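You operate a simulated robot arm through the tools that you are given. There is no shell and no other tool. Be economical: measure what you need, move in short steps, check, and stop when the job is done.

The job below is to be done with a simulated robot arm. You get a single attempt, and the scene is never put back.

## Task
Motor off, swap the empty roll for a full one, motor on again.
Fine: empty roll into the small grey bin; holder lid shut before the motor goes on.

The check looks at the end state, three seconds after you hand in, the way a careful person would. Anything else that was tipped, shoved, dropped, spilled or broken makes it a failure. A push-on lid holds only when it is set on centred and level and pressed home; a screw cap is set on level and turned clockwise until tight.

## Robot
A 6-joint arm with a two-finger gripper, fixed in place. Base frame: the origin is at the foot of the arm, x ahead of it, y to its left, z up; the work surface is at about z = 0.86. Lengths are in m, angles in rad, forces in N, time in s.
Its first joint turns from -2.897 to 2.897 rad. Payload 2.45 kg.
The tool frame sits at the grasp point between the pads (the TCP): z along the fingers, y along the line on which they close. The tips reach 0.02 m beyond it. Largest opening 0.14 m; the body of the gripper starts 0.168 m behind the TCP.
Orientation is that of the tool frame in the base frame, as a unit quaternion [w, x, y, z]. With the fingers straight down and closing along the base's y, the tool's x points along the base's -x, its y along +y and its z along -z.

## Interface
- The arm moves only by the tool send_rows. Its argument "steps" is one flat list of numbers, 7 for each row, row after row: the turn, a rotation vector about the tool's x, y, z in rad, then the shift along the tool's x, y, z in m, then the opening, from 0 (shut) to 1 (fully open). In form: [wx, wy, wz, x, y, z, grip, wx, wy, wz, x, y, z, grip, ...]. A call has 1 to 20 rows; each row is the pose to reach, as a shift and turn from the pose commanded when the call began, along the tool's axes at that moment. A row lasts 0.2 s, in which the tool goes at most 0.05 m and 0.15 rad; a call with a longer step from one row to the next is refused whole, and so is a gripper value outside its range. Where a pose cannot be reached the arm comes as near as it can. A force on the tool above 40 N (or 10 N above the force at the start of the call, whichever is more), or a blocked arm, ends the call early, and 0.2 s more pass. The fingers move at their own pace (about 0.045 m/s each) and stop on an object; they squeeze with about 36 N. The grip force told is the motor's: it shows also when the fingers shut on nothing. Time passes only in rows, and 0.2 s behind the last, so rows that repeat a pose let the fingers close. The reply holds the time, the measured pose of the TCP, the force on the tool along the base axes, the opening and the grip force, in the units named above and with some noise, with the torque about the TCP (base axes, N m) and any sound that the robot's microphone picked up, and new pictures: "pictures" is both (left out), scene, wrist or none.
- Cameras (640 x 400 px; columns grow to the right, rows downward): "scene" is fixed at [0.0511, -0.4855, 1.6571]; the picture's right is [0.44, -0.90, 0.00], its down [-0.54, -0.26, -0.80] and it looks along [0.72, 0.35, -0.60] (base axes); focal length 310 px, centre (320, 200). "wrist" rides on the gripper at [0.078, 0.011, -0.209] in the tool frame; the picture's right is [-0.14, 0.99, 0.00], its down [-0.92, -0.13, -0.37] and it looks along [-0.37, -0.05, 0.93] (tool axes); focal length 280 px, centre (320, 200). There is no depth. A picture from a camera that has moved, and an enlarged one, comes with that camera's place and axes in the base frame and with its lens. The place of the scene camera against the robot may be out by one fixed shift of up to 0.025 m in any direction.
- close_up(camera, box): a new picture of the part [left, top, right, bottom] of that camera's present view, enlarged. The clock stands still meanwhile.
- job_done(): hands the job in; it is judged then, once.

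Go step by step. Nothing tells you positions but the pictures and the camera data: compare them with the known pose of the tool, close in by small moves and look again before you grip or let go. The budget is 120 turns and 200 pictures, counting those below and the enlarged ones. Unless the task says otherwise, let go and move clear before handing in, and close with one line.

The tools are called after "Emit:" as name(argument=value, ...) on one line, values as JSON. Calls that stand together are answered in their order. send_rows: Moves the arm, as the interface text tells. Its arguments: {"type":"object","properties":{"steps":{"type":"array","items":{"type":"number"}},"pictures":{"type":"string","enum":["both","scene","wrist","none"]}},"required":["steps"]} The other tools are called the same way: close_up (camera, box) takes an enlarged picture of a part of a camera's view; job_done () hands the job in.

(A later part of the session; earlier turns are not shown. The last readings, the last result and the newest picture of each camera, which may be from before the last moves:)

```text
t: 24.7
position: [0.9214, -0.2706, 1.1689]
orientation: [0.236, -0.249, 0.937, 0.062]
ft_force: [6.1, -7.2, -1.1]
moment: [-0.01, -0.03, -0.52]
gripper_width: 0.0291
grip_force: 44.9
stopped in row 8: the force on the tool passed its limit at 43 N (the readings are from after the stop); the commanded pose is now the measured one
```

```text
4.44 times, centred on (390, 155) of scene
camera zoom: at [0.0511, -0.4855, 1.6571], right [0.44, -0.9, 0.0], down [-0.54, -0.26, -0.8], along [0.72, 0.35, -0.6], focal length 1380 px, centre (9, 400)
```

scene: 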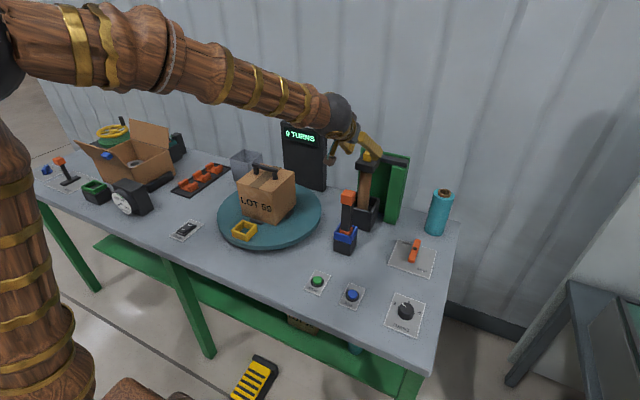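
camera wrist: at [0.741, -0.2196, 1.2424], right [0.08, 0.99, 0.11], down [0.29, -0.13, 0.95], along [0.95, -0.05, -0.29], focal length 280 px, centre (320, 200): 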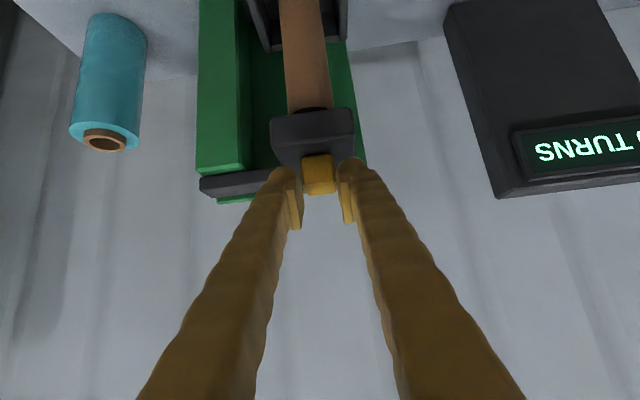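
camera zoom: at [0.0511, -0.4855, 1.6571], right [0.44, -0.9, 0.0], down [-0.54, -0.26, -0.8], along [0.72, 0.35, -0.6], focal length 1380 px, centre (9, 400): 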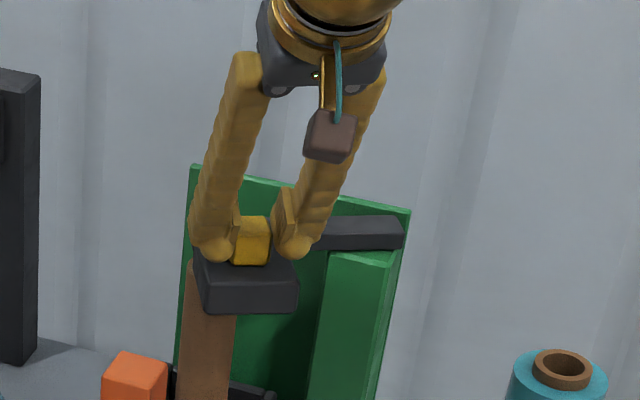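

Lid is at ~30° open and following well. Continuing the same arc.

Emit:
send_rows(steps=[-0.0238, 0, -0.044, 0.0044, -0.0028, -0.0024, 0, -0.0475, 0, -0.088, 0.0086, -0.0058, -0.0047, 0, -0.071, 0, -0.132, 0.0128, -0.009, -0.0069, 0, -0.095, 0, -0.176, 0.0167, -0.0125, -0.009, 0, -0.119, 0, -0.22, 0.0205, -0.0163, -0.0111, 0, -0.1425, 0, -0.264, 0.0242, -0.0202, -0.013, 0, -0.166, 0, -0.308, 0.0277, -0.0243, -0.0149, 0, -0.19, 0, -0.352, 0.0309, -0.0286, -0.0167, 0], pictures="none")

Emit:
close_up(camera="scene", box=[330, 110, 450, 200])

```text
t: 26.5
position: [0.905, -0.3128, 1.1697]
orientation: [0.219, -0.431, 0.869, 0.108]
ft_force: [10.0, -7.0, -2.9]
moment: [0.1, -0.04, -0.6]
gripper_width: 0.0293
grip_force: 44.9
```

```text
4.44 times, centred on (390, 155) of scene
camera zoom: at [0.0511, -0.4855, 1.6571], right [0.44, -0.9, 0.0], down [-0.54, -0.26, -0.8], along [0.72, 0.35, -0.6], focal length 1380 px, centre (9, 400)
```

zoom: 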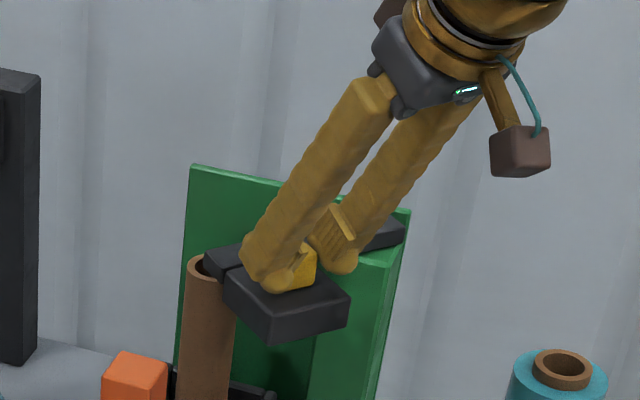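

Lid is ~53° open and the tube top is exposed. Continuing.

Emit:
send_rows(steps=[-0.0238, 0, -0.044, 0.0044, -0.0028, -0.0024, 0, -0.0475, 0, -0.088, 0.0086, -0.0058, -0.0047, 0, -0.071, 0, -0.132, 0.0128, -0.009, -0.0069, 0, -0.095, 0, -0.176, 0.0167, -0.0125, -0.009, 0, -0.119, 0, -0.22, 0.0205, -0.0163, -0.0111, 0, -0.1425, 0, -0.264, 0.0242, -0.0202, -0.013, 0, -0.166, 0, -0.308, 0.0277, -0.0243, -0.0149, 0, -0.19, 0, -0.352, 0.0309, -0.0286, -0.0167, 0], pictures="scene")

Emit:
close_up(camera="scene", box=[330, 110, 450, 200])

```text
t: 28.3
position: [0.9058, -0.3588, 1.1695]
orientation: [0.193, -0.595, 0.765, 0.15]
ft_force: [-13.2, -11.9, -3.9]
moment: [-0.21, 0.29, -1.01]
gripper_width: 0.0298
grip_force: 44.9
```

scene: 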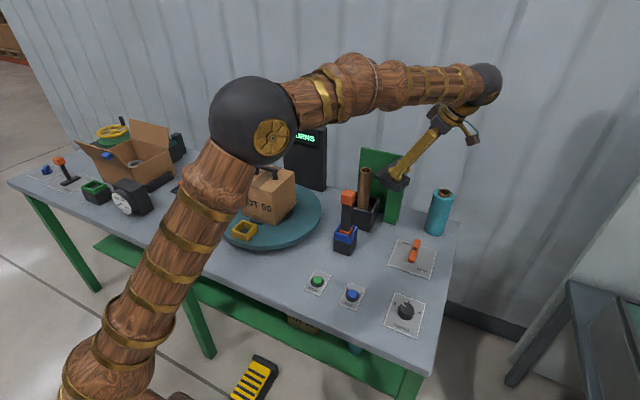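

```text
4.44 times, centred on (390, 155) of scene
camera zoom: at [0.0511, -0.4855, 1.6571], right [0.44, -0.9, 0.0], down [-0.54, -0.26, -0.8], along [0.72, 0.35, -0.6], focal length 1380 px, centre (9, 400)
```

zoom: 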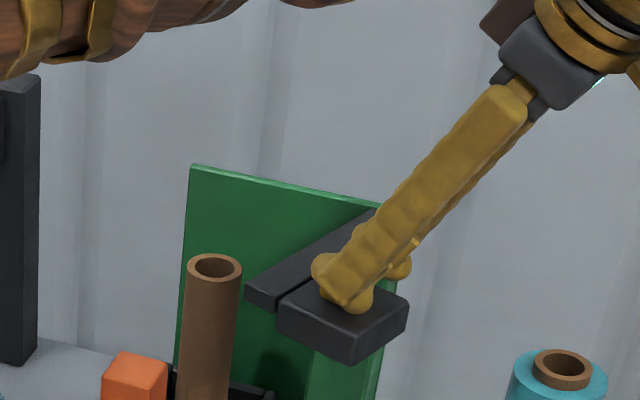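

~76° open. A bit more to get to about 90°.

Emit:
send_rows(steps=[-0.0238, 0, -0.044, 0.0044, -0.0028, -0.0024, 0, -0.0475, 0, -0.088, 0.0086, -0.0058, -0.0047, 0, -0.071, 0, -0.132, 0.0128, -0.009, -0.0069, 0, -0.095, 0, -0.176, 0.0167, -0.0125, -0.009, 0, -0.119, 0, -0.22, 0.0205, -0.0163, -0.0111, 0, -0.1425, 0, -0.264, 0.0242, -0.0202, -0.013, 0], pictures="none")

Emit:
close_up(camera="scene", box=[330, 110, 450, 200])

```text
t: 29.3
position: [0.9119, -0.3812, 1.1706]
orientation: [0.177, -0.664, 0.707, 0.168]
ft_force: [0.2, -5.4, 2.6]
moment: [0.05, 0.07, -0.58]
gripper_width: 0.03
grip_force: 44.9
stopped in row 5: the force on the tool passed its limit at 42 N (the readings are from after the stop); the commanded pose is now the measured one
```

```text
4.44 times, centred on (390, 155) of scene
camera zoom: at [0.0511, -0.4855, 1.6571], right [0.44, -0.9, 0.0], down [-0.54, -0.26, -0.8], along [0.72, 0.35, -0.6], focal length 1380 px, centre (9, 400)
```

zoom: 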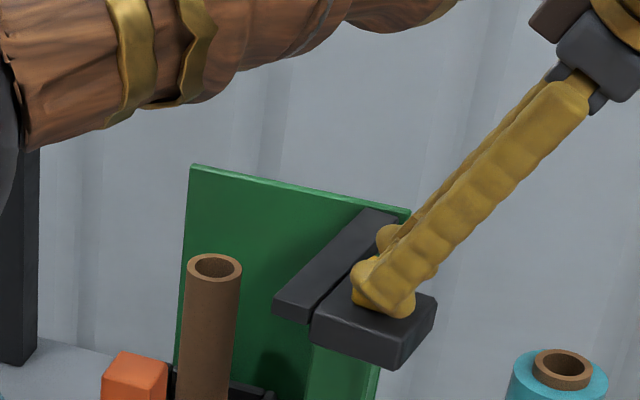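

The lid is open ~88°. I'll release the knob, retreat, and look at the tube from the front.

Emit:
send_rows(steps=[0, 0, 0, 0, 0, 0, 0.3, 0, 0, 0, 0, 0, 0, 0.5, 0, 0, 0, 0, 0, 0, 0.5, 0, 0, 0, 0, 0, -0.03, 0.5, 0, 0, 0, 0, 0, -0.07, 0.5, 0, 0, 0, 0, 0, -0.11, 0.5], pictures="scene")

Emit:
close_up(camera="scene", box=[330, 130, 450, 220])

```text
t: 30.7
position: [0.9086, -0.4312, 1.2669]
orientation: [0.178, -0.664, 0.706, 0.169]
ft_force: [-0.8, -0.2, 0.0]
moment: [-0.04, 0.01, -0.04]
gripper_width: 0.07
grip_force: 0.0
```

scene: 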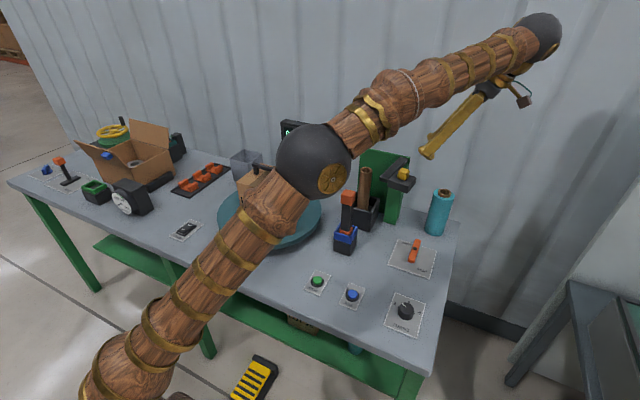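

```text
4.44 times, centred on (390, 175) of scene
camera zoom: at [0.0511, -0.4855, 1.6571], right [0.44, -0.9, 0.0], down [-0.54, -0.26, -0.8], along [0.72, 0.35, -0.6], focal length 1380 px, centre (9, 311)
```

zoom: 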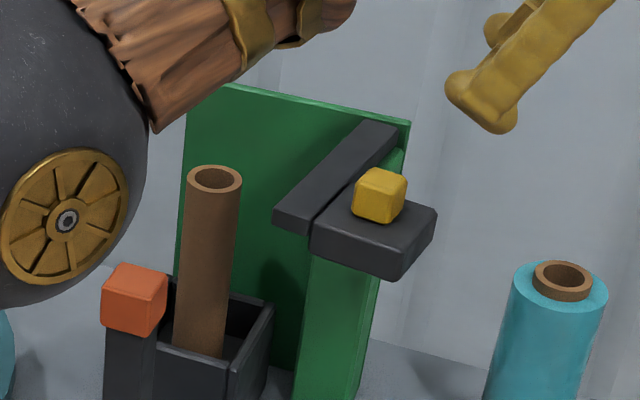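

Now I'll turn the tool back to face forward and look at the tube and cup from close by.

Emit:
send_rows(steps=[0.065, 0, 0.121, -0.0159, 0.0055, 0.0075, 0.5, 0.13, 0, 0.242, -0.0317, 0.0111, 0.015, 0.5, 0.1955, 0, 0.3625, -0.0476, 0.0166, 0.0226, 0.5, 0.261, 0, 0.483, -0.0634, 0.0221, 0.03, 0.5, 0.326, 0, 0.604, -0.0793, 0.0277, 0.0376, 0.5, 0.391, 0, 0.725, -0.0951, 0.0332, 0.0451, 0.5, 0.456, 0, 0.846, -0.111, 0.0388, 0.0526, 0.5, 0.521, 0, 0.967, -0.1268, 0.0443, 0.06, 0.5, 0.587, 0, 1.087, -0.1427, 0.0498, 0.0677, 0.5, 0.652, 0, 1.208, -0.1585, 0.0554, 0.0752, 0.5, 0.717, 0, 1.329, -0.1744, 0.0609, 0.0827, 0.5], pictures="wrist")

Emit:
close_up(camera="wrist", box=[200, 60, 440, 240])

```text
t: 33.1
position: [0.8604, -0.2353, 1.2763]
orientation: [0.244, 0.0, 0.97, -0.001]
ft_force: [0.6, 0.2, 0.1]
moment: [-0.04, 0.04, -0.01]
gripper_width: 0.0698
grip_force: 0.1
camera wrist: at [0.6913, -0.2245, 1.4229], right [0.12, 0.99, 0.06], down [0.64, -0.13, 0.76], along [0.76, -0.05, -0.65], focal length 280 px, centre (320, 200)
```

wrist: 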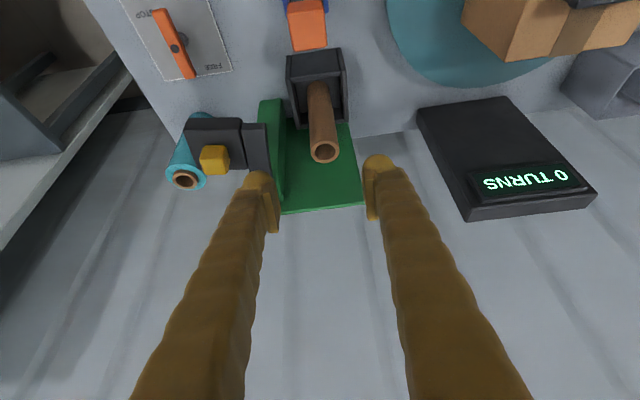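

```text
2.22 times, centred on (320, 150) of wrist
camera zoom: at [0.6913, -0.2245, 1.4229], right [0.12, 0.99, 0.06], down [0.64, -0.13, 0.76], along [0.76, -0.05, -0.65], focal length 623 px, centre (320, 311)
```

zoom: 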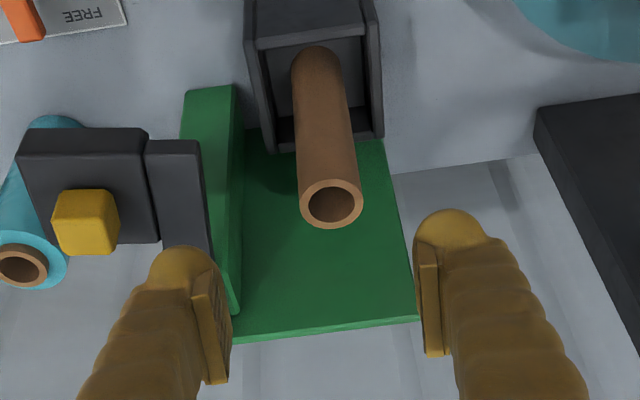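

The tube top is at about (0.955, -0.229, 1.103), diameter ~0.042, with the bar clear of it. I'll approach along the tool axis with tilt 0.65 and stop around the tube to check.

Emit:
send_rows(steps=[0, -0.052, 0, 0.0084, 0.0022, 0.0393, 0.5, 0, -0.104, 0, 0.0167, 0.0045, 0.0787, 0.5, 0, -0.156, 0, 0.0251, 0.0067, 0.118, 0.5, 0, -0.156, 0, 0.02, 0.0067, 0.151, 0.5, 0, -0.156, 0, 0.0149, 0.0067, 0.184, 0.5, 0, -0.156, 0, 0.0098, 0.0067, 0.217, 0.5], pictures="wrist")

Emit:
close_up(camera="scene", box=[330, 130, 450, 220])

Emit:
close_up(camera="wrist", box=[220, 110, 420, 260])

```text
t: 34.5
position: [0.9551, -0.2289, 1.082]
orientation: [0.32, -0.001, 0.948, -0.001]
ft_force: [-0.3, -0.4, -0.6]
moment: [-0.01, 0.05, 0.01]
gripper_width: 0.0701
grip_force: 0.0
camera wrist: at [0.7651, -0.2185, 1.1998], right [0.11, 0.99, 0.08], down [0.51, -0.13, 0.85], along [0.85, -0.05, -0.52], focal length 280 px, centre (320, 200)
```

wrist: 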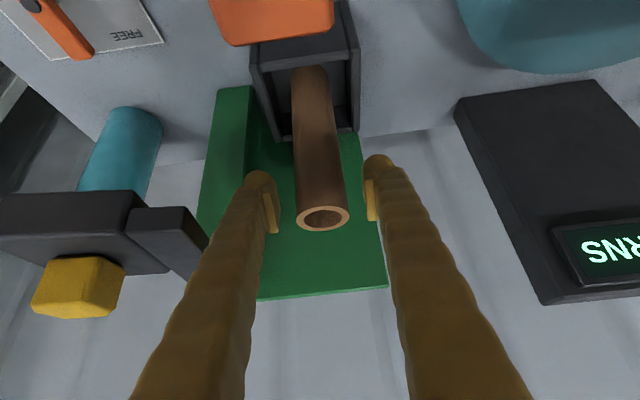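

```text
4.44 times, centred on (390, 175) of scene
camera zoom: at [0.0511, -0.4855, 1.6571], right [0.44, -0.9, 0.0], down [-0.54, -0.26, -0.8], along [0.72, 0.35, -0.6], focal length 1380 px, centre (9, 311)
```

zoom: 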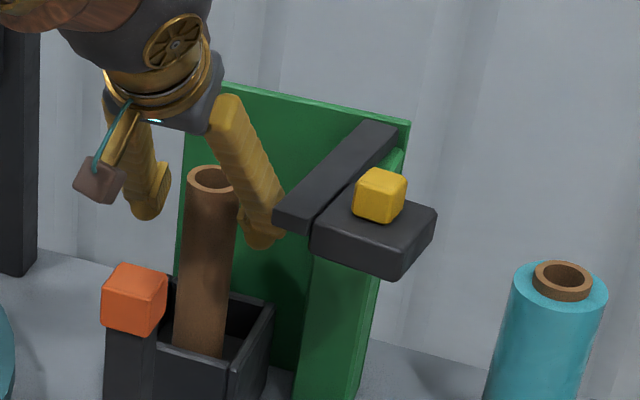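

```text
2.67 times, centred on (320, 185) of wrist
camera zoom: at [0.7651, -0.2185, 1.1998], right [0.11, 0.99, 0.08], down [0.51, -0.13, 0.85], along [0.85, -0.05, -0.52], focal length 748 px, centre (320, 240)
```

zoom: 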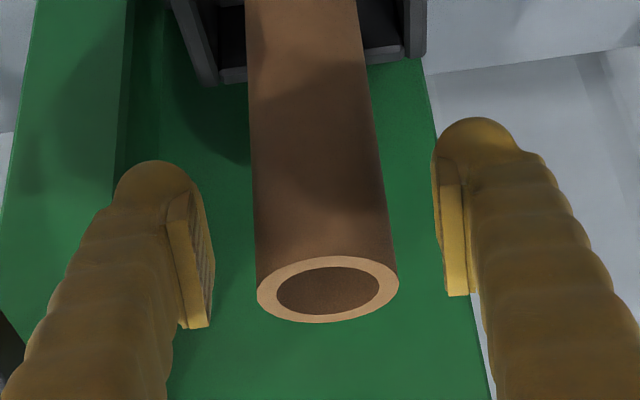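

The tube is well centred between the fingers. Closing on it.

Emit:
send_rows(steps=[0, 0, 0, 0, 0, 0, 0.2, 0, 0, 0, 0, 0, 0, 0, 0, 0, 0, 0, 0, 0, 0, 0, 0, 0, 0, 0, 0, 0], pictures="none")

Emit:
close_up(camera="scene", box=[330, 130, 450, 220])

```text
t: 35.5
position: [0.9537, -0.2292, 1.0803]
orientation: [0.32, -0.001, 0.948, 0.0]
ft_force: [0.0, -0.5, -0.1]
moment: [0.01, 0.02, -0.01]
gripper_width: 0.0421
grip_force: 35.3
```

```text
4.44 times, centred on (390, 175) of scene
camera zoom: at [0.0511, -0.4855, 1.6571], right [0.44, -0.9, 0.0], down [-0.54, -0.26, -0.8], along [0.72, 0.35, -0.6], focal length 1380 px, centre (9, 311)
```

zoom: 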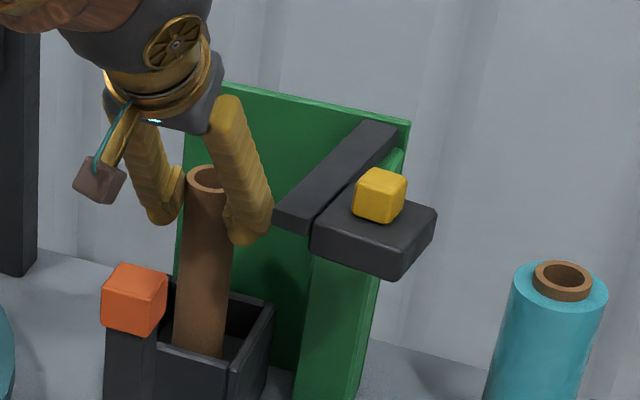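

Held at 0.042. Lifting straight up.

Emit:
send_rows(steps=[0, 0, 0, -0.0121, 0, -0.0159, 0, 0, 0, 0, -0.0303, 0, -0.0398, 0, 0, 0, 0, -0.0545, 0, -0.0716, 0, 0, 0, 0, -0.0788, 0, -0.1034, 0, 0, 0, 0, -0.103, 0, -0.1352, 0])

Emit:
close_up(camera="scene", box=[310, 100, 450, 240])

```text
t: 36.7
position: [0.9553, -0.2293, 1.2497]
orientation: [0.318, -0.001, 0.948, -0.001]
ft_force: [0.1, -0.3, -1.3]
moment: [0.06, -0.01, 0.03]
gripper_width: 0.042
grip_force: 36.0
camera wrist: at [0.7648, -0.2178, 1.3699], right [0.11, 0.99, 0.08], down [0.51, -0.13, 0.85], along [0.85, -0.05, -0.52], focal length 280 px, centre (320, 200)
```

scene: 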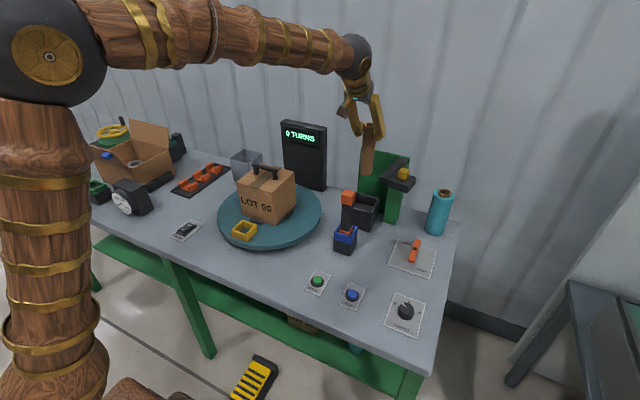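
wrist: 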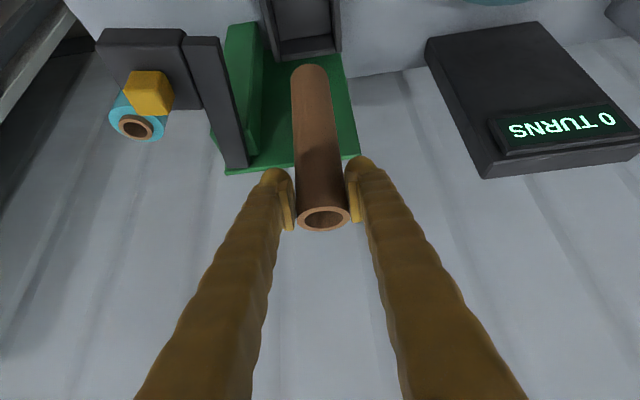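

```text
2.86 times, centred on (380, 170) of scene
camera zoom: at [0.0511, -0.4855, 1.6571], right [0.44, -0.9, 0.0], down [-0.54, -0.26, -0.8], along [0.72, 0.35, -0.6], focal length 887 px, centre (149, 286)
```

zoom: 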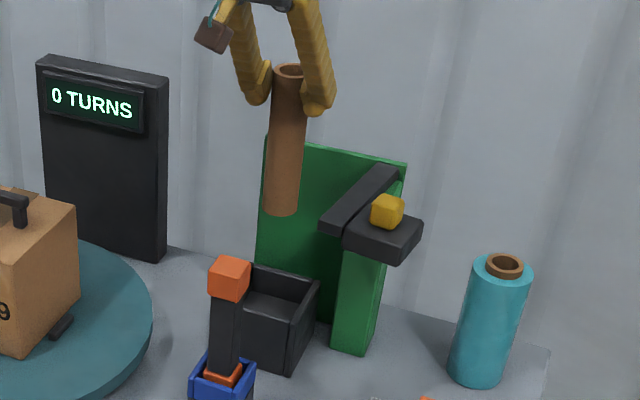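

The tube is out cleanly; the cup is a plain box. Now raising and carrying it high over to the bin area for a look.

Emit:
send_rows(steps=[0, 0, 0, -0.0222, 0, -0.0292, 0, 0, 0, 0, -0.0445, 0, -0.0583, 0, 0, 0, 0, -0.0667, 0, -0.0875, 0, -0.0177, 0, -0.0232, -0.0564, 0.0442, -0.0953, 0, -0.0353, 0, -0.0463, -0.0462, 0.0883, -0.1032, 0, -0.053, 0, -0.0695, -0.0359, 0.1325, -0.111, 0, -0.0707, 0, -0.0927, -0.0256, 0.1767, -0.1188, 0, -0.0883, 0, -0.1158, -0.0153, 0.2208, -0.1266, 0, -0.106, 0, -0.139, -0.005, 0.265, -0.1345, 0, -0.1237, 0, -0.1622, 0.0052, 0.3092, -0.1423, 0, -0.1413, 0, -0.1853, 0.0155, 0.3533, -0.1501, 0, -0.159, 0, -0.2085, 0.0258, 0.3975, -0.158, 0, -0.1767, 0, -0.2317, 0.0361, 0.4417, -0.1657, 0, -0.1943, 0, -0.2548, 0.0463, 0.4858, -0.1736, 0, -0.212, 0, -0.278, 0.0566, 0.53, -0.1814, 0])

Emit:
close_up(camera="scene", box=[190, 90, 340, 220])

Emit:
close_up(camera="wrist", box=[200, 60, 440, 240])

```text
t: 39.9
position: [0.7998, 0.3023, 1.3598]
orientation: [0.314, -0.163, 0.934, 0.054]
ft_force: [0.2, -0.2, 0.0]
moment: [-0.01, 0.03, 0.0]
gripper_width: 0.042
grip_force: 36.4
camera wrist: at [0.6176, 0.2475, 1.4789], right [-0.24, 0.97, 0.08], down [0.52, 0.06, 0.85], along [0.82, 0.24, -0.52], focal length 280 px, centre (320, 200)
```

scene: 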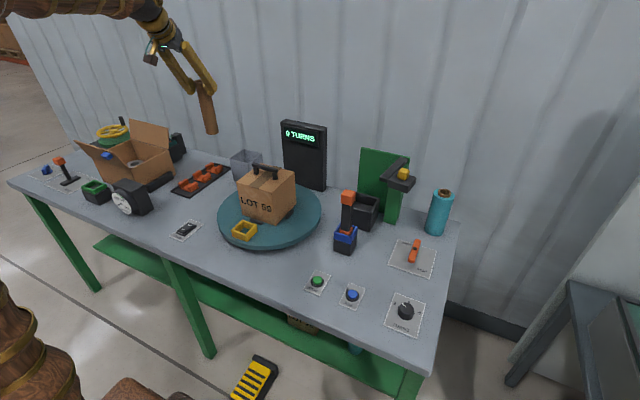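
wrist: 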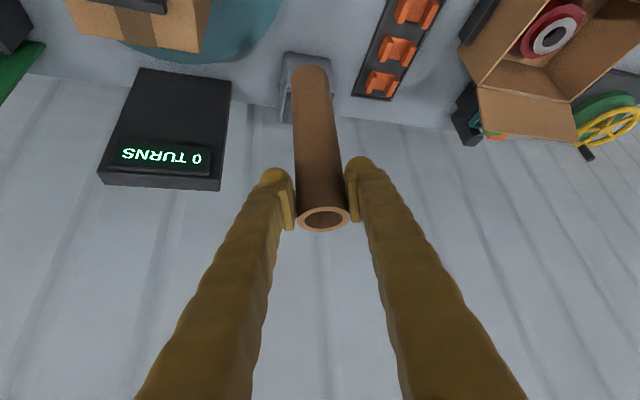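

```text
3.08 times, centred on (265, 155) of scene
camera zoom: at [0.0511, -0.4855, 1.6571], right [0.44, -0.9, 0.0], down [-0.54, -0.26, -0.8], along [0.72, 0.35, -0.6], focal length 955 px, centre (489, 338)
```

zoom: 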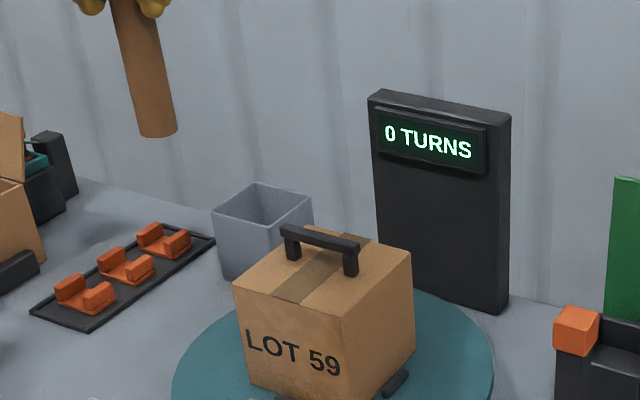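

```text
2.22 times, centred on (320, 150) of wrist
camera zoom: at [0.6176, 0.2475, 1.4789], right [-0.24, 0.97, 0.08], down [0.52, 0.06, 0.85], along [0.82, 0.24, -0.52], focal length 623 px, centre (320, 311)
```

zoom: 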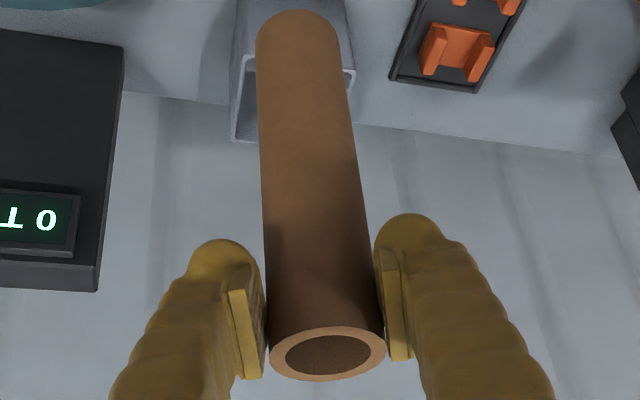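

The bin's opening is about 0.11 x 0.10, centred near (1.045, 0.36) with its rim at z≈0.955. I'll bring the tube above it and check alignment.

Emit:
send_rows(steps=[0, 0, 0, -0.0146, -0.0041, 0.0399, 0, 0, 0, 0, -0.0291, -0.0081, 0.0797, 0, 0, 0, 0, -0.0437, -0.0122, 0.1196, 0, 0, 0, 0, -0.0583, -0.0162, 0.1594, 0, 0, 0, 0, -0.0729, -0.0203, 0.1993, 0, 0, 0, 0, -0.0874, -0.0243, 0.2391, 0, 0, 0, 0, -0.102, -0.0284, 0.279, 0])

Emit:
close_up(camera="scene", box=[190, 80, 340, 220])

Emit:
close_up(camera="wrist", box=[200, 0, 440, 240])

```text
t: 41.5
position: [1.0451, 0.3596, 1.202]
orientation: [0.314, -0.164, 0.933, 0.055]
ft_force: [-0.6, -0.2, 0.3]
moment: [-0.02, 0.03, -0.01]
gripper_width: 0.0415
grip_force: 35.7
camera wrist: at [0.8625, 0.3048, 1.3201], right [-0.24, 0.97, 0.08], down [0.52, 0.05, 0.85], along [0.82, 0.24, -0.52], focal length 280 px, centre (320, 200)
```

scene: 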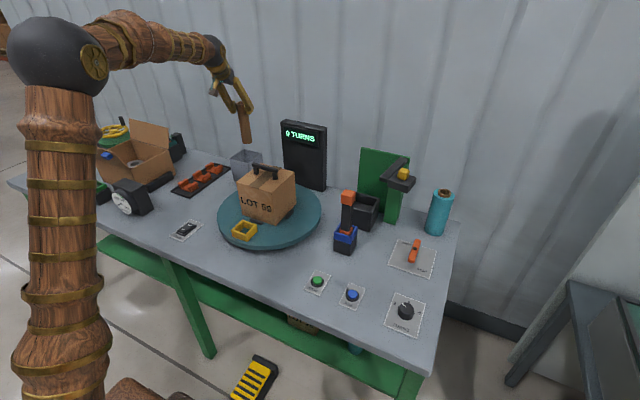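
wrist: 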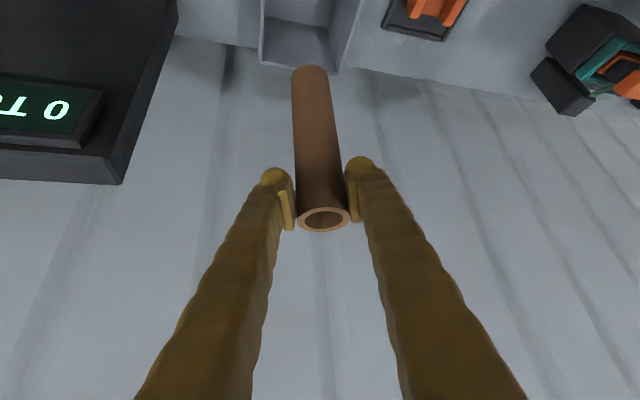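

```text
2.86 times, centred on (265, 150) of scene
camera zoom: at [0.0511, -0.4855, 1.6571], right [0.44, -0.9, 0.0], down [-0.54, -0.26, -0.8], along [0.72, 0.35, -0.6], focal length 887 px, centre (477, 343)
```

zoom: 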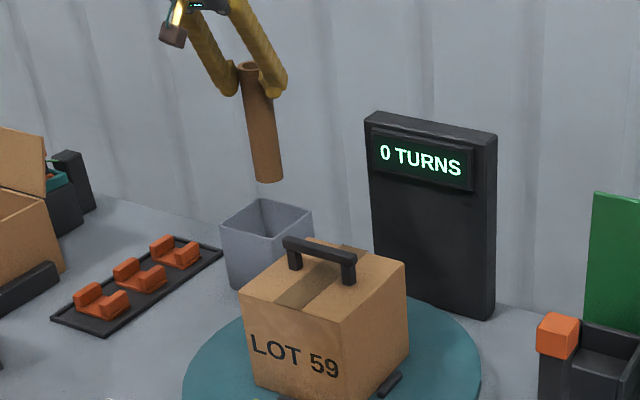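

```text
1.67 times, centred on (320, 120) of wrist
camera zoom: at [0.8625, 0.3048, 1.3201], right [-0.24, 0.97, 0.08], down [0.52, 0.05, 0.85], along [0.82, 0.24, -0.52], focal length 467 px, centre (320, 333)
```

zoom: 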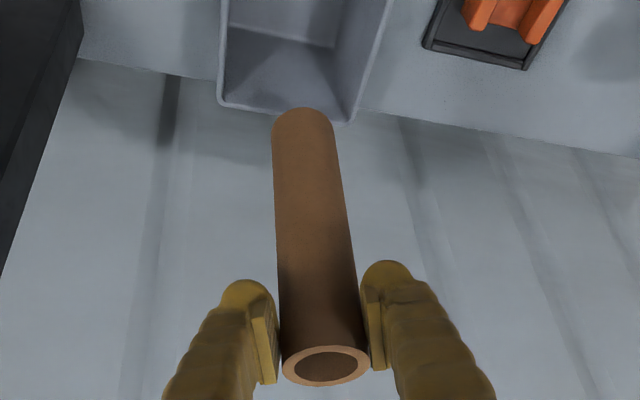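

The tube is centred over the bin opening (y 0.306–0.419, far rim x≈1.094). Lowering it in.

Emit:
send_rows(steps=[0, 0, 0, 0.0182, 0, 0.0239, 0, 0, 0, 0, 0.0364, 0, 0.0477, 0, 0, 0, 0, 0.0545, 0, 0.0716, 0, 0, 0, 0, 0.0727, 0, 0.0954, 0, 0, 0, 0, 0.0909, 0, 0.1193, 0], pictures="wrist")

Emit:
close_up(camera="scene", box=[190, 100, 310, 200])

```text
t: 42.2
position: [1.0462, 0.3598, 1.1424]
orientation: [0.32, -0.165, 0.931, 0.057]
ft_force: [0.8, 0.6, 5.0]
moment: [0.22, -0.32, 0.04]
gripper_width: 0.0412
grip_force: 35.7
stopped in row 3: the force on the tool passed its limit at 43 N (the readings are from after the stop); the commanded pose is now the measured one
camera wrist: at [0.8626, 0.3052, 1.2586], right [-0.24, 0.97, 0.08], down [0.51, 0.05, 0.86], along [0.83, 0.25, -0.51], focal length 280 px, centre (320, 200)
```

wrist: 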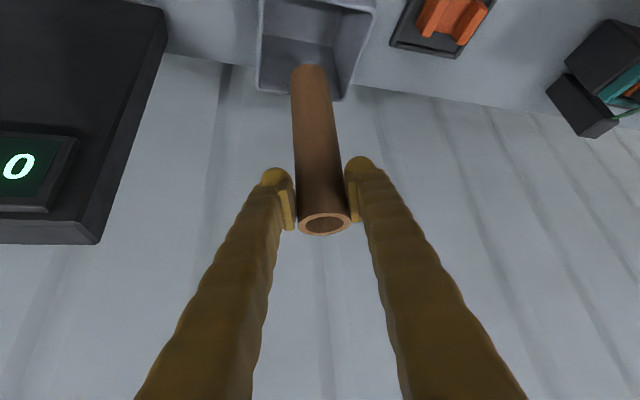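

```text
4.00 times, centred on (250, 150) of scene
camera zoom: at [0.0511, -0.4855, 1.6571], right [0.44, -0.9, 0.0], down [-0.54, -0.26, -0.8], along [0.72, 0.35, -0.6], focal length 1242 px, centre (600, 400)
```

zoom: 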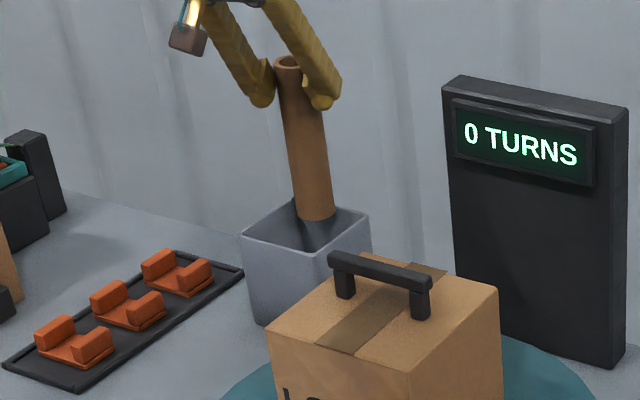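

Something blocked at tube bottom z≈0.97, about rim height. I'll look closely before doing anything else.

Emit:
close_up(camera="scene", box=[225, 130, 297, 184])

Emit:
close_up(camera="wrist", box=[240, 0, 390, 110])

```text
7.41 times, centred on (261, 157) of scene
camera zoom: at [0.0511, -0.4855, 1.6571], right [0.44, -0.9, 0.0], down [-0.54, -0.26, -0.8], along [0.72, 0.35, -0.6], focal length 2299 px, centre (757, 518)
```

zoom: 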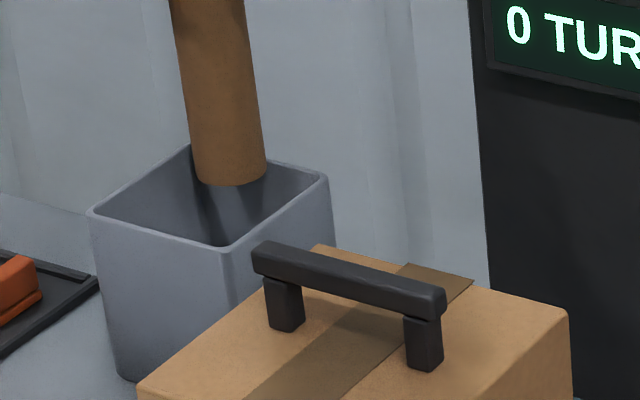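

```text
3.64 times, centred on (315, 55) of wrist
camera zoom: at [0.8626, 0.3052, 1.2586], right [-0.24, 0.97, 0.08], down [0.51, 0.05, 0.86], along [0.83, 0.25, -0.51], focal length 1020 px, centre (338, 727)
```

zoom: 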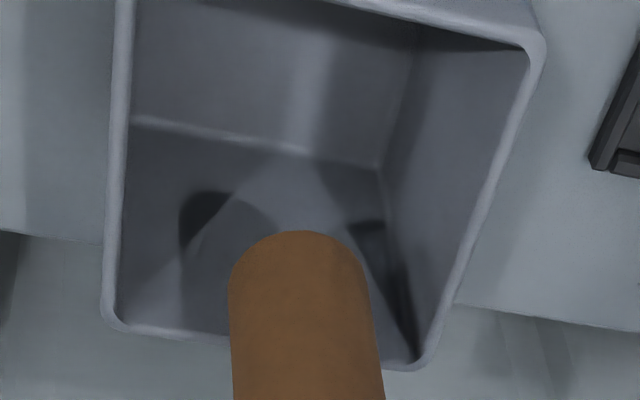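

The tube leans slightly outward at the bottom and seems to have touched the far rim. I'll lift 3 cm, shift it ~27 mm back toward the base, and come down again a bit.

Emit:
send_rows(steps=[0, 0, 0, -0.0182, 0, -0.0239, 0, 0, 0, 0, 0.0042, 0.0016, -0.0409, 0, 0, 0, 0, 0.0042, 0.0016, -0.0409, 0], pictures="none")

Emit:
close_up(camera="scene", box=[225, 120, 297, 174])

Emit:
close_up(camera="wrist", box=[220, 0, 420, 240])

```text
t: 43.0
position: [1.0191, 0.3514, 1.1706]
orientation: [0.32, -0.165, 0.931, 0.056]
ft_force: [-0.5, 0.4, -0.9]
moment: [0.04, 0.03, 0.03]
gripper_width: 0.0408
grip_force: 36.4
```

```text
7.41 times, centred on (261, 147) of scene
camera zoom: at [0.0511, -0.4855, 1.6571], right [0.44, -0.9, 0.0], down [-0.54, -0.26, -0.8], along [0.72, 0.35, -0.6], focal length 2299 px, centre (757, 593)
```

zoom: 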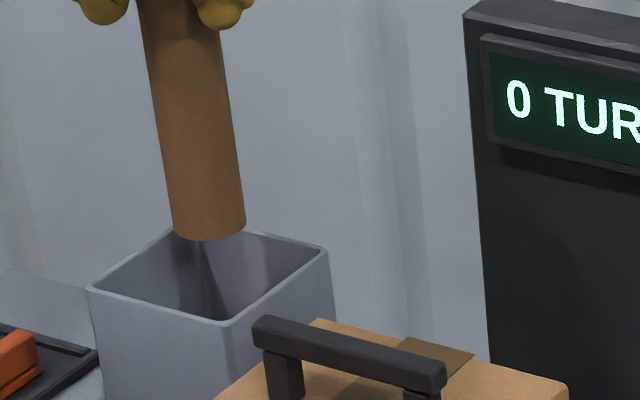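

```text
1.67 times, centred on (320, 120) of wrist
camera zoom: at [0.8358, 0.2966, 1.2875], right [-0.24, 0.97, 0.08], down [0.51, 0.05, 0.86], along [0.82, 0.25, -0.51], focal length 467 px, centre (320, 333)
```

zoom: 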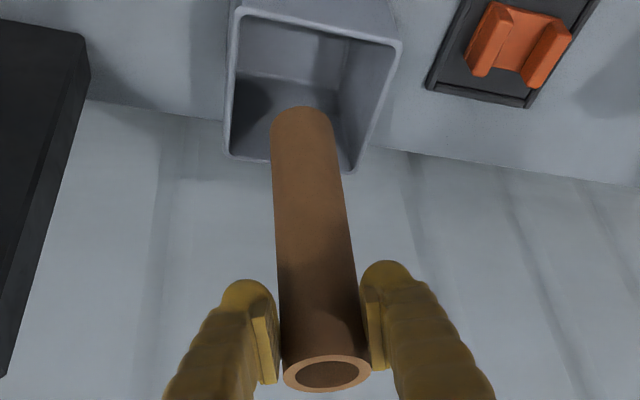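

Now the tube bottom is central over the opening with margin on all sides. Lowering.

Emit:
send_rows(steps=[0, 0, 0, 0.0108, 0.0047, 0.0169, 0, 0, 0, 0, 0.0229, 0.0047, 0.0328, 0, 0, 0, 0, 0.0351, 0.0047, 0.0487, 0, 0, 0, 0, 0.0472, 0.0047, 0.0646, 0, 0, 0, 0, 0.0593, 0.0047, 0.0805, 0, 0, 0, 0, 0.0654, 0.0047, 0.0885, 0], pictures="none")

Emit:
close_up(camera="scene", box=[215, 120, 295, 184])

Emit:
close_up(camera="wrist", box=[220, 0, 420, 240])

```text
t: 44.4
position: [1.0199, 0.3581, 1.0589]
orientation: [0.32, -0.165, 0.931, 0.057]
ft_force: [-0.7, 0.2, -1.9]
moment: [-0.01, 0.01, -0.01]
gripper_width: 0.0409
grip_force: 35.7
```

```text
6.25 times, centred on (255, 152) of scene
camera zoom: at [0.0511, -0.4855, 1.6571], right [0.44, -0.9, 0.0], down [-0.54, -0.26, -0.8], along [0.72, 0.35, -0.6], focal length 1940 px, centre (726, 500)
```

zoom: 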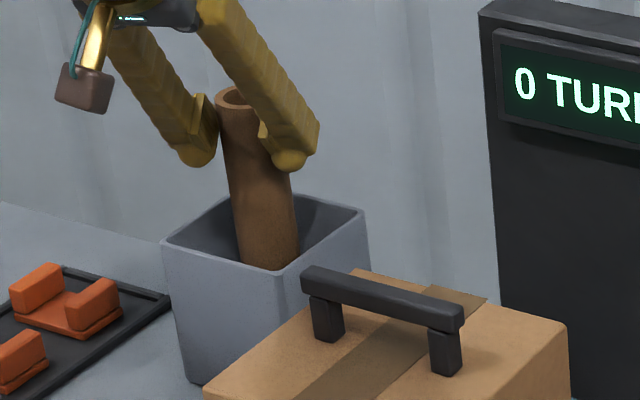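

```text
1.67 times, centred on (320, 120) of wrist
camera zoom: at [0.8367, 0.3021, 1.1769], right [-0.24, 0.97, 0.08], down [0.51, 0.05, 0.86], along [0.82, 0.25, -0.51], focal length 467 px, centre (320, 333)
```

zoom: 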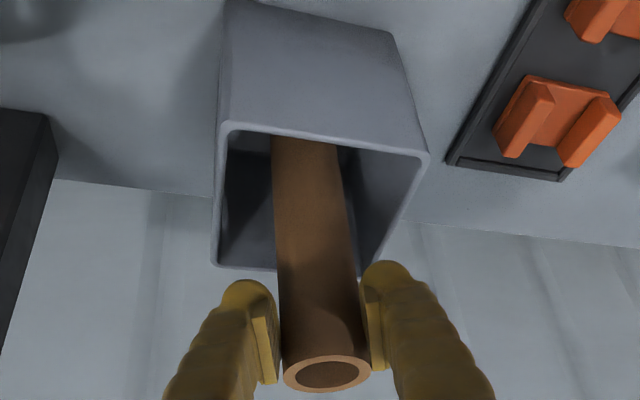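

The tube is inside the bin. Lowering another 1.2 cm, then releasing and backing off along the tool axis.

Emit:
send_rows(steps=[0, 0, 0, 0.0036, 0, 0.0048, 0, 0, 0, 0, 0.0073, 0, 0.0095, 0], pictures="none")

Emit:
send_rows(steps=[0, 0, 0, 0, 0, 0, 0.4, 0, 0, 0, 0, 0, 0, 0.6, 0, 0, 0, 0, 0, 0, 0.6, 0, 0, 0, 0, 0, 0, 0.6, 0, 0, 0, 0, 0, 0, 0.6], pictures="none")

Emit:
close_up(camera="scene", box=[215, 120, 295, 184])

Emit:
close_up(camera="wrist", box=[220, 0, 420, 240])

```text
t: 45.0
position: [1.0203, 0.3566, 1.0492]
orientation: [0.319, -0.166, 0.931, 0.057]
ft_force: [-0.5, 1.2, -1.7]
moment: [0.02, 0.02, 0.02]
gripper_width: 0.0407
grip_force: 36.1
```

```text
t: 46.2
position: [1.019, 0.3571, 1.0501]
orientation: [0.32, -0.164, 0.931, 0.056]
ft_force: [0.2, -1.3, 0.0]
moment: [0.04, 0.03, 0.0]
gripper_width: 0.0844
grip_force: 0.1
```

```text
6.25 times, centred on (255, 152) of scene
camera zoom: at [0.0511, -0.4855, 1.6571], right [0.44, -0.9, 0.0], down [-0.54, -0.26, -0.8], along [0.72, 0.35, -0.6], focal length 1940 px, centre (726, 500)
```

zoom: 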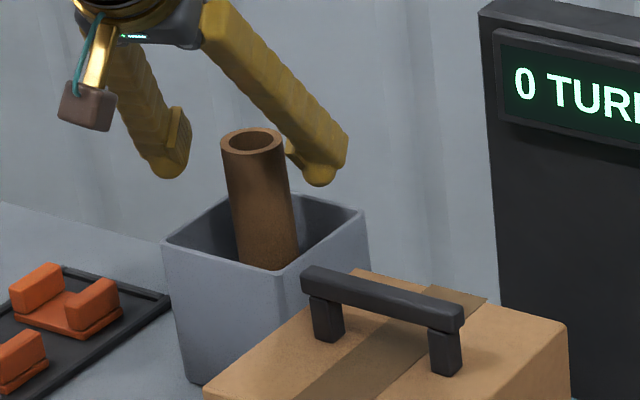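

```text
1.67 times, centred on (320, 120) of wrist
camera zoom: at [0.8363, 0.3022, 1.1658], right [-0.24, 0.97, 0.08], down [0.51, 0.05, 0.86], along [0.82, 0.25, -0.51], focal length 467 px, centre (320, 333)
```

zoom: 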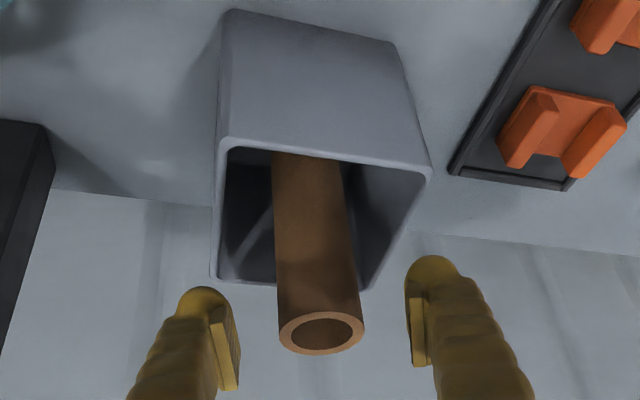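

The empty core stands upright in the bin. I'll retreat along the tool axis, rise, and swing round to view the full roll.

Emit:
send_rows(steps=[0, 0, 0, 0, 0, -0.04, 0.6, 0, 0, 0, 0, 0, -0.08, 0.6, 0, 0, 0, 0, 0, -0.12, 0.8, 0, 0, 0, 0, 0, -0.15, 1, 0, 0, 0, 0.0159, -0.022, -0.1856, 1, 0, 0, 0, 0.0318, -0.044, -0.2211, 1, 0, 0, 0, 0.0477, -0.066, -0.2567, 1, 0, 0, 0, 0.0636, -0.088, -0.2923, 1, 0, 0, 0, 0.0795, -0.11, -0.3279, 1, 0, 0, 0, 0.0954, -0.132, -0.3634, 1, 0, 0, 0, 0.1113, -0.1541, -0.399, 1], pictures="none")

Emit:
send_rows(steps=[0.0435, 0, 0.0571, 0.0115, -0.0417, -0.0065, 1, 0.0871, 0, 0.1142, 0.0229, -0.0834, -0.0129, 1, 0.1306, 0, 0.1713, 0.0344, -0.125, -0.0194, 1, 0.1742, 0, 0.2284, 0.0458, -0.1667, -0.0258, 1, 0.2177, 0, 0.2855, 0.0573, -0.2084, -0.0323, 1, 0.2613, 0, 0.3425, 0.0687, -0.2501, -0.0387, 1, 0.3048, 0, 0.3996, 0.0802, -0.2918, -0.0452, 1, 0.3484, 0, 0.4567, 0.0916, -0.3335, -0.0516, 1, 0.3919, 0, 0.5138, 0.1031, -0.3751, -0.0581, 1, 0.4355, 0, 0.5709, 0.1145, -0.4168, -0.0645, 1, 0.479, 0, 0.628, 0.126, -0.4585, -0.071, 1])

Emit:
close_up(camera="scene", box=[400, 150, 490, 250])

Emit:
close_up(camera="wrist", box=[200, 20, 440, 240])

```text
t: 48.6
position: [0.7583, 0.0987, 1.2953]
orientation: [0.319, -0.165, 0.932, 0.057]
ft_force: [0.2, 0.3, -0.8]
moment: [-0.02, 0.02, 0.01]
gripper_width: 0.14
grip_force: 0.0
```

```text
t: 51.0
position: [0.7804, -0.381, 1.2745]
orientation: [0.317, 0.208, 0.923, -0.068]
ft_force: [0.5, 0.4, 0.3]
moment: [0.03, 0.0, 0.0]
gripper_width: 0.14
grip_force: 0.1
camera wrist: at [0.613, -0.291, 1.3924], right [0.52, 0.85, 0.09], down [0.4, -0.34, 0.85], along [0.76, -0.41, -0.51], focal length 280 px, centre (320, 200)
```

scene: 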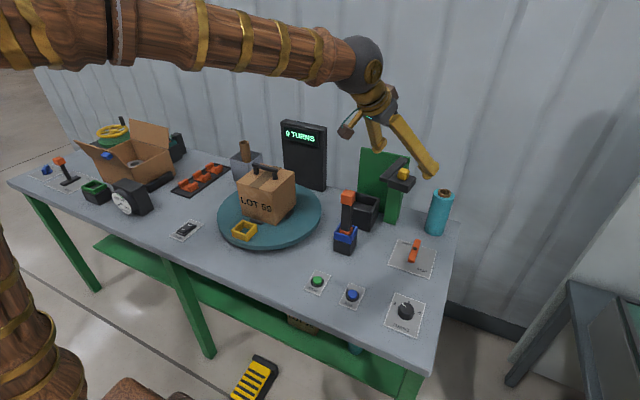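
wrist: 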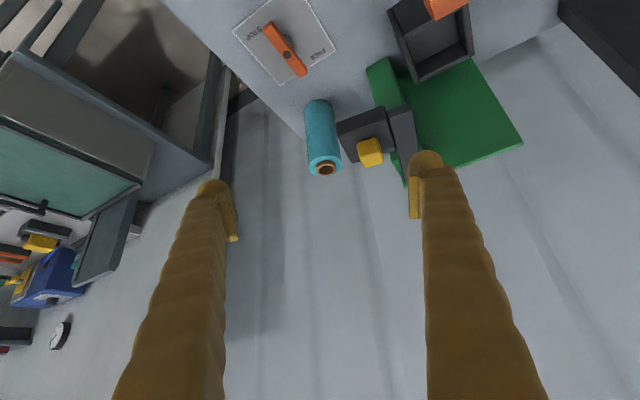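

```text
4.00 times, centred on (445, 200) of scene
camera zoom: at [0.0511, -0.4855, 1.6571], right [0.44, -0.9, 0.0], down [-0.54, -0.26, -0.8], along [0.72, 0.35, -0.6], focal length 1242 px, centre (-180, 200)
```

zoom: 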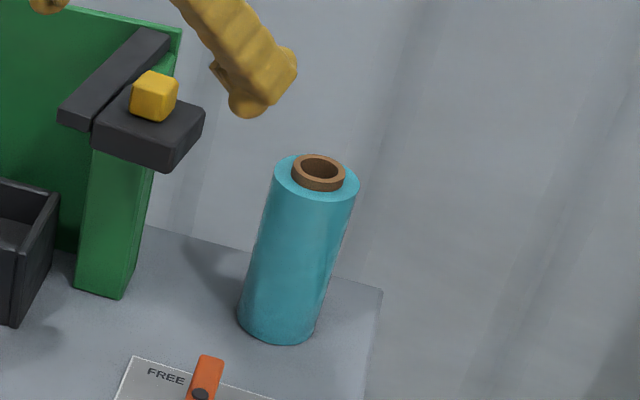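

```text
1.82 times, centred on (320, 130) of wrist
camera zoom: at [0.613, -0.291, 1.3924], right [0.52, 0.85, 0.09], down [0.4, -0.34, 0.85], along [0.76, -0.41, -0.51], focal length 510 px, centre (320, 327)
```

zoom: 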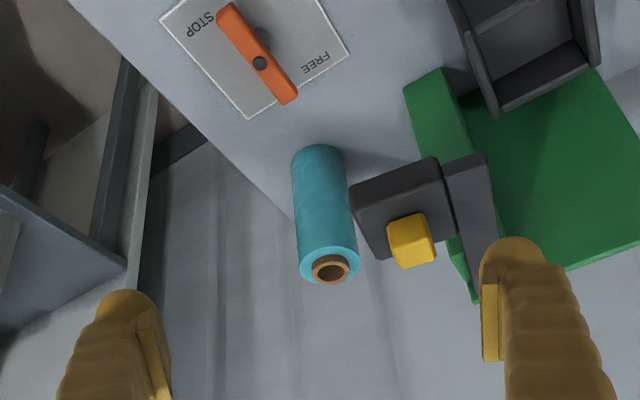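

The full roll stands at about (1.025, -0.492), core top z≈1.048, diameter ~0.073. To keep clear of the open lid I'll approach from slightly the -y side with a flatter tool, stopping 20 cm short.

Emit:
send_rows(steps=[-0.0727, 0, -0.0937, -0.0035, -0.0243, 0.0216, 0.85, -0.1454, 0, -0.1874, -0.007, -0.0486, 0.0431, 0.75, -0.2182, 0, -0.2811, -0.0104, -0.0729, 0.0647, 0.75, -0.2909, 0, -0.3748, -0.0139, -0.0972, 0.0862, 0.75, -0.3636, 0, -0.4685, -0.0174, -0.1215, 0.1078, 0.75], pictures="none")

Emit:
send_rows(steps=[0, -0.08, 0, -0.0032, -0.0003, 0.0343, 0.75, 0, -0.16, 0, -0.0063, -0.0007, 0.0687, 0.75, 0, -0.24, 0, -0.0095, -0.001, 0.103, 0.75])

Emit:
close_up(camera="wrist", box=[200, 20, 440, 240])

Emit:
close_up(camera="scene", box=[370, 120, 490, 240])

```text
t: 52.2
position: [0.8017, -0.525, 1.1995]
orientation: [0.325, -0.072, 0.943, 0.028]
ft_force: [-1.2, 1.1, 0.7]
moment: [0.0, 0.05, -0.04]
gripper_width: 0.105
grip_force: 0.0
```

```text
t: 53.0
position: [0.8729, -0.5136, 1.1249]
orientation: [0.435, -0.067, 0.897, 0.035]
ft_force: [-0.7, 0.0, 0.2]
moment: [-0.03, 0.05, -0.06]
gripper_width: 0.1052
grip_force: 0.1
camera wrist: at [0.6602, -0.5369, 1.1917], right [-0.07, 0.99, 0.11], down [0.3, -0.09, 0.95], along [0.95, 0.1, -0.29], focal length 280 px, centre (320, 200)
```

scene: 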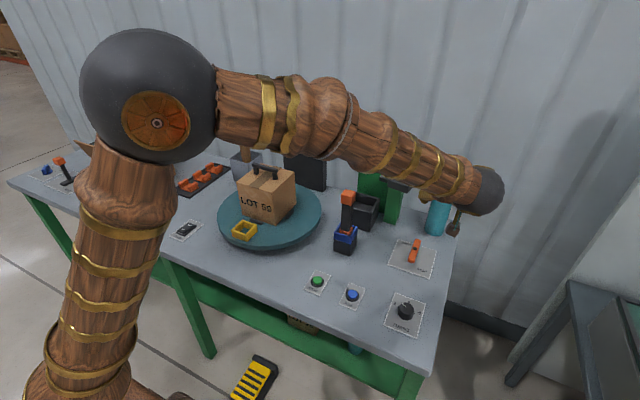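
wrist: 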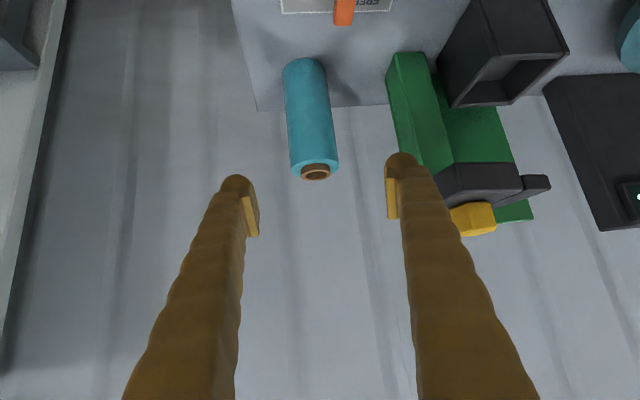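

```text
1.82 times, centred on (320, 130) of wrist
camera zoom: at [0.6602, -0.5369, 1.1917], right [-0.07, 0.99, 0.11], down [0.3, -0.09, 0.95], along [0.95, 0.1, -0.29], focal length 510 px, centre (320, 327)
```

zoom: 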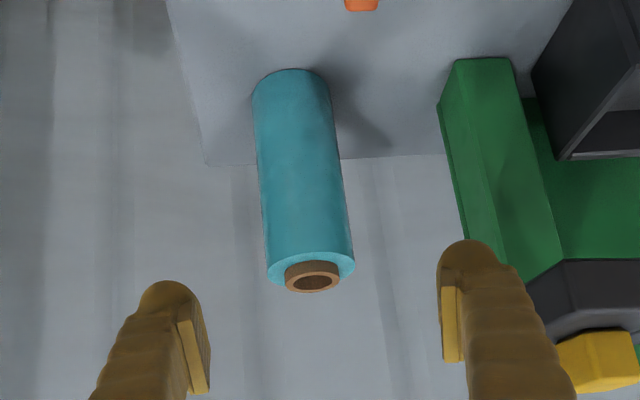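

```text
3.33 times, centred on (430, 180) of scene
camera zoom: at [0.0511, -0.4855, 1.6571], right [0.44, -0.9, 0.0], down [-0.54, -0.26, -0.8], along [0.72, 0.35, -0.6], focal length 1035 px, centre (-47, 267)
```

zoom: 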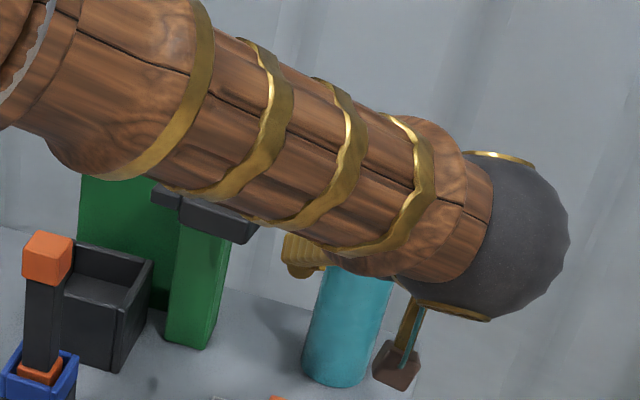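

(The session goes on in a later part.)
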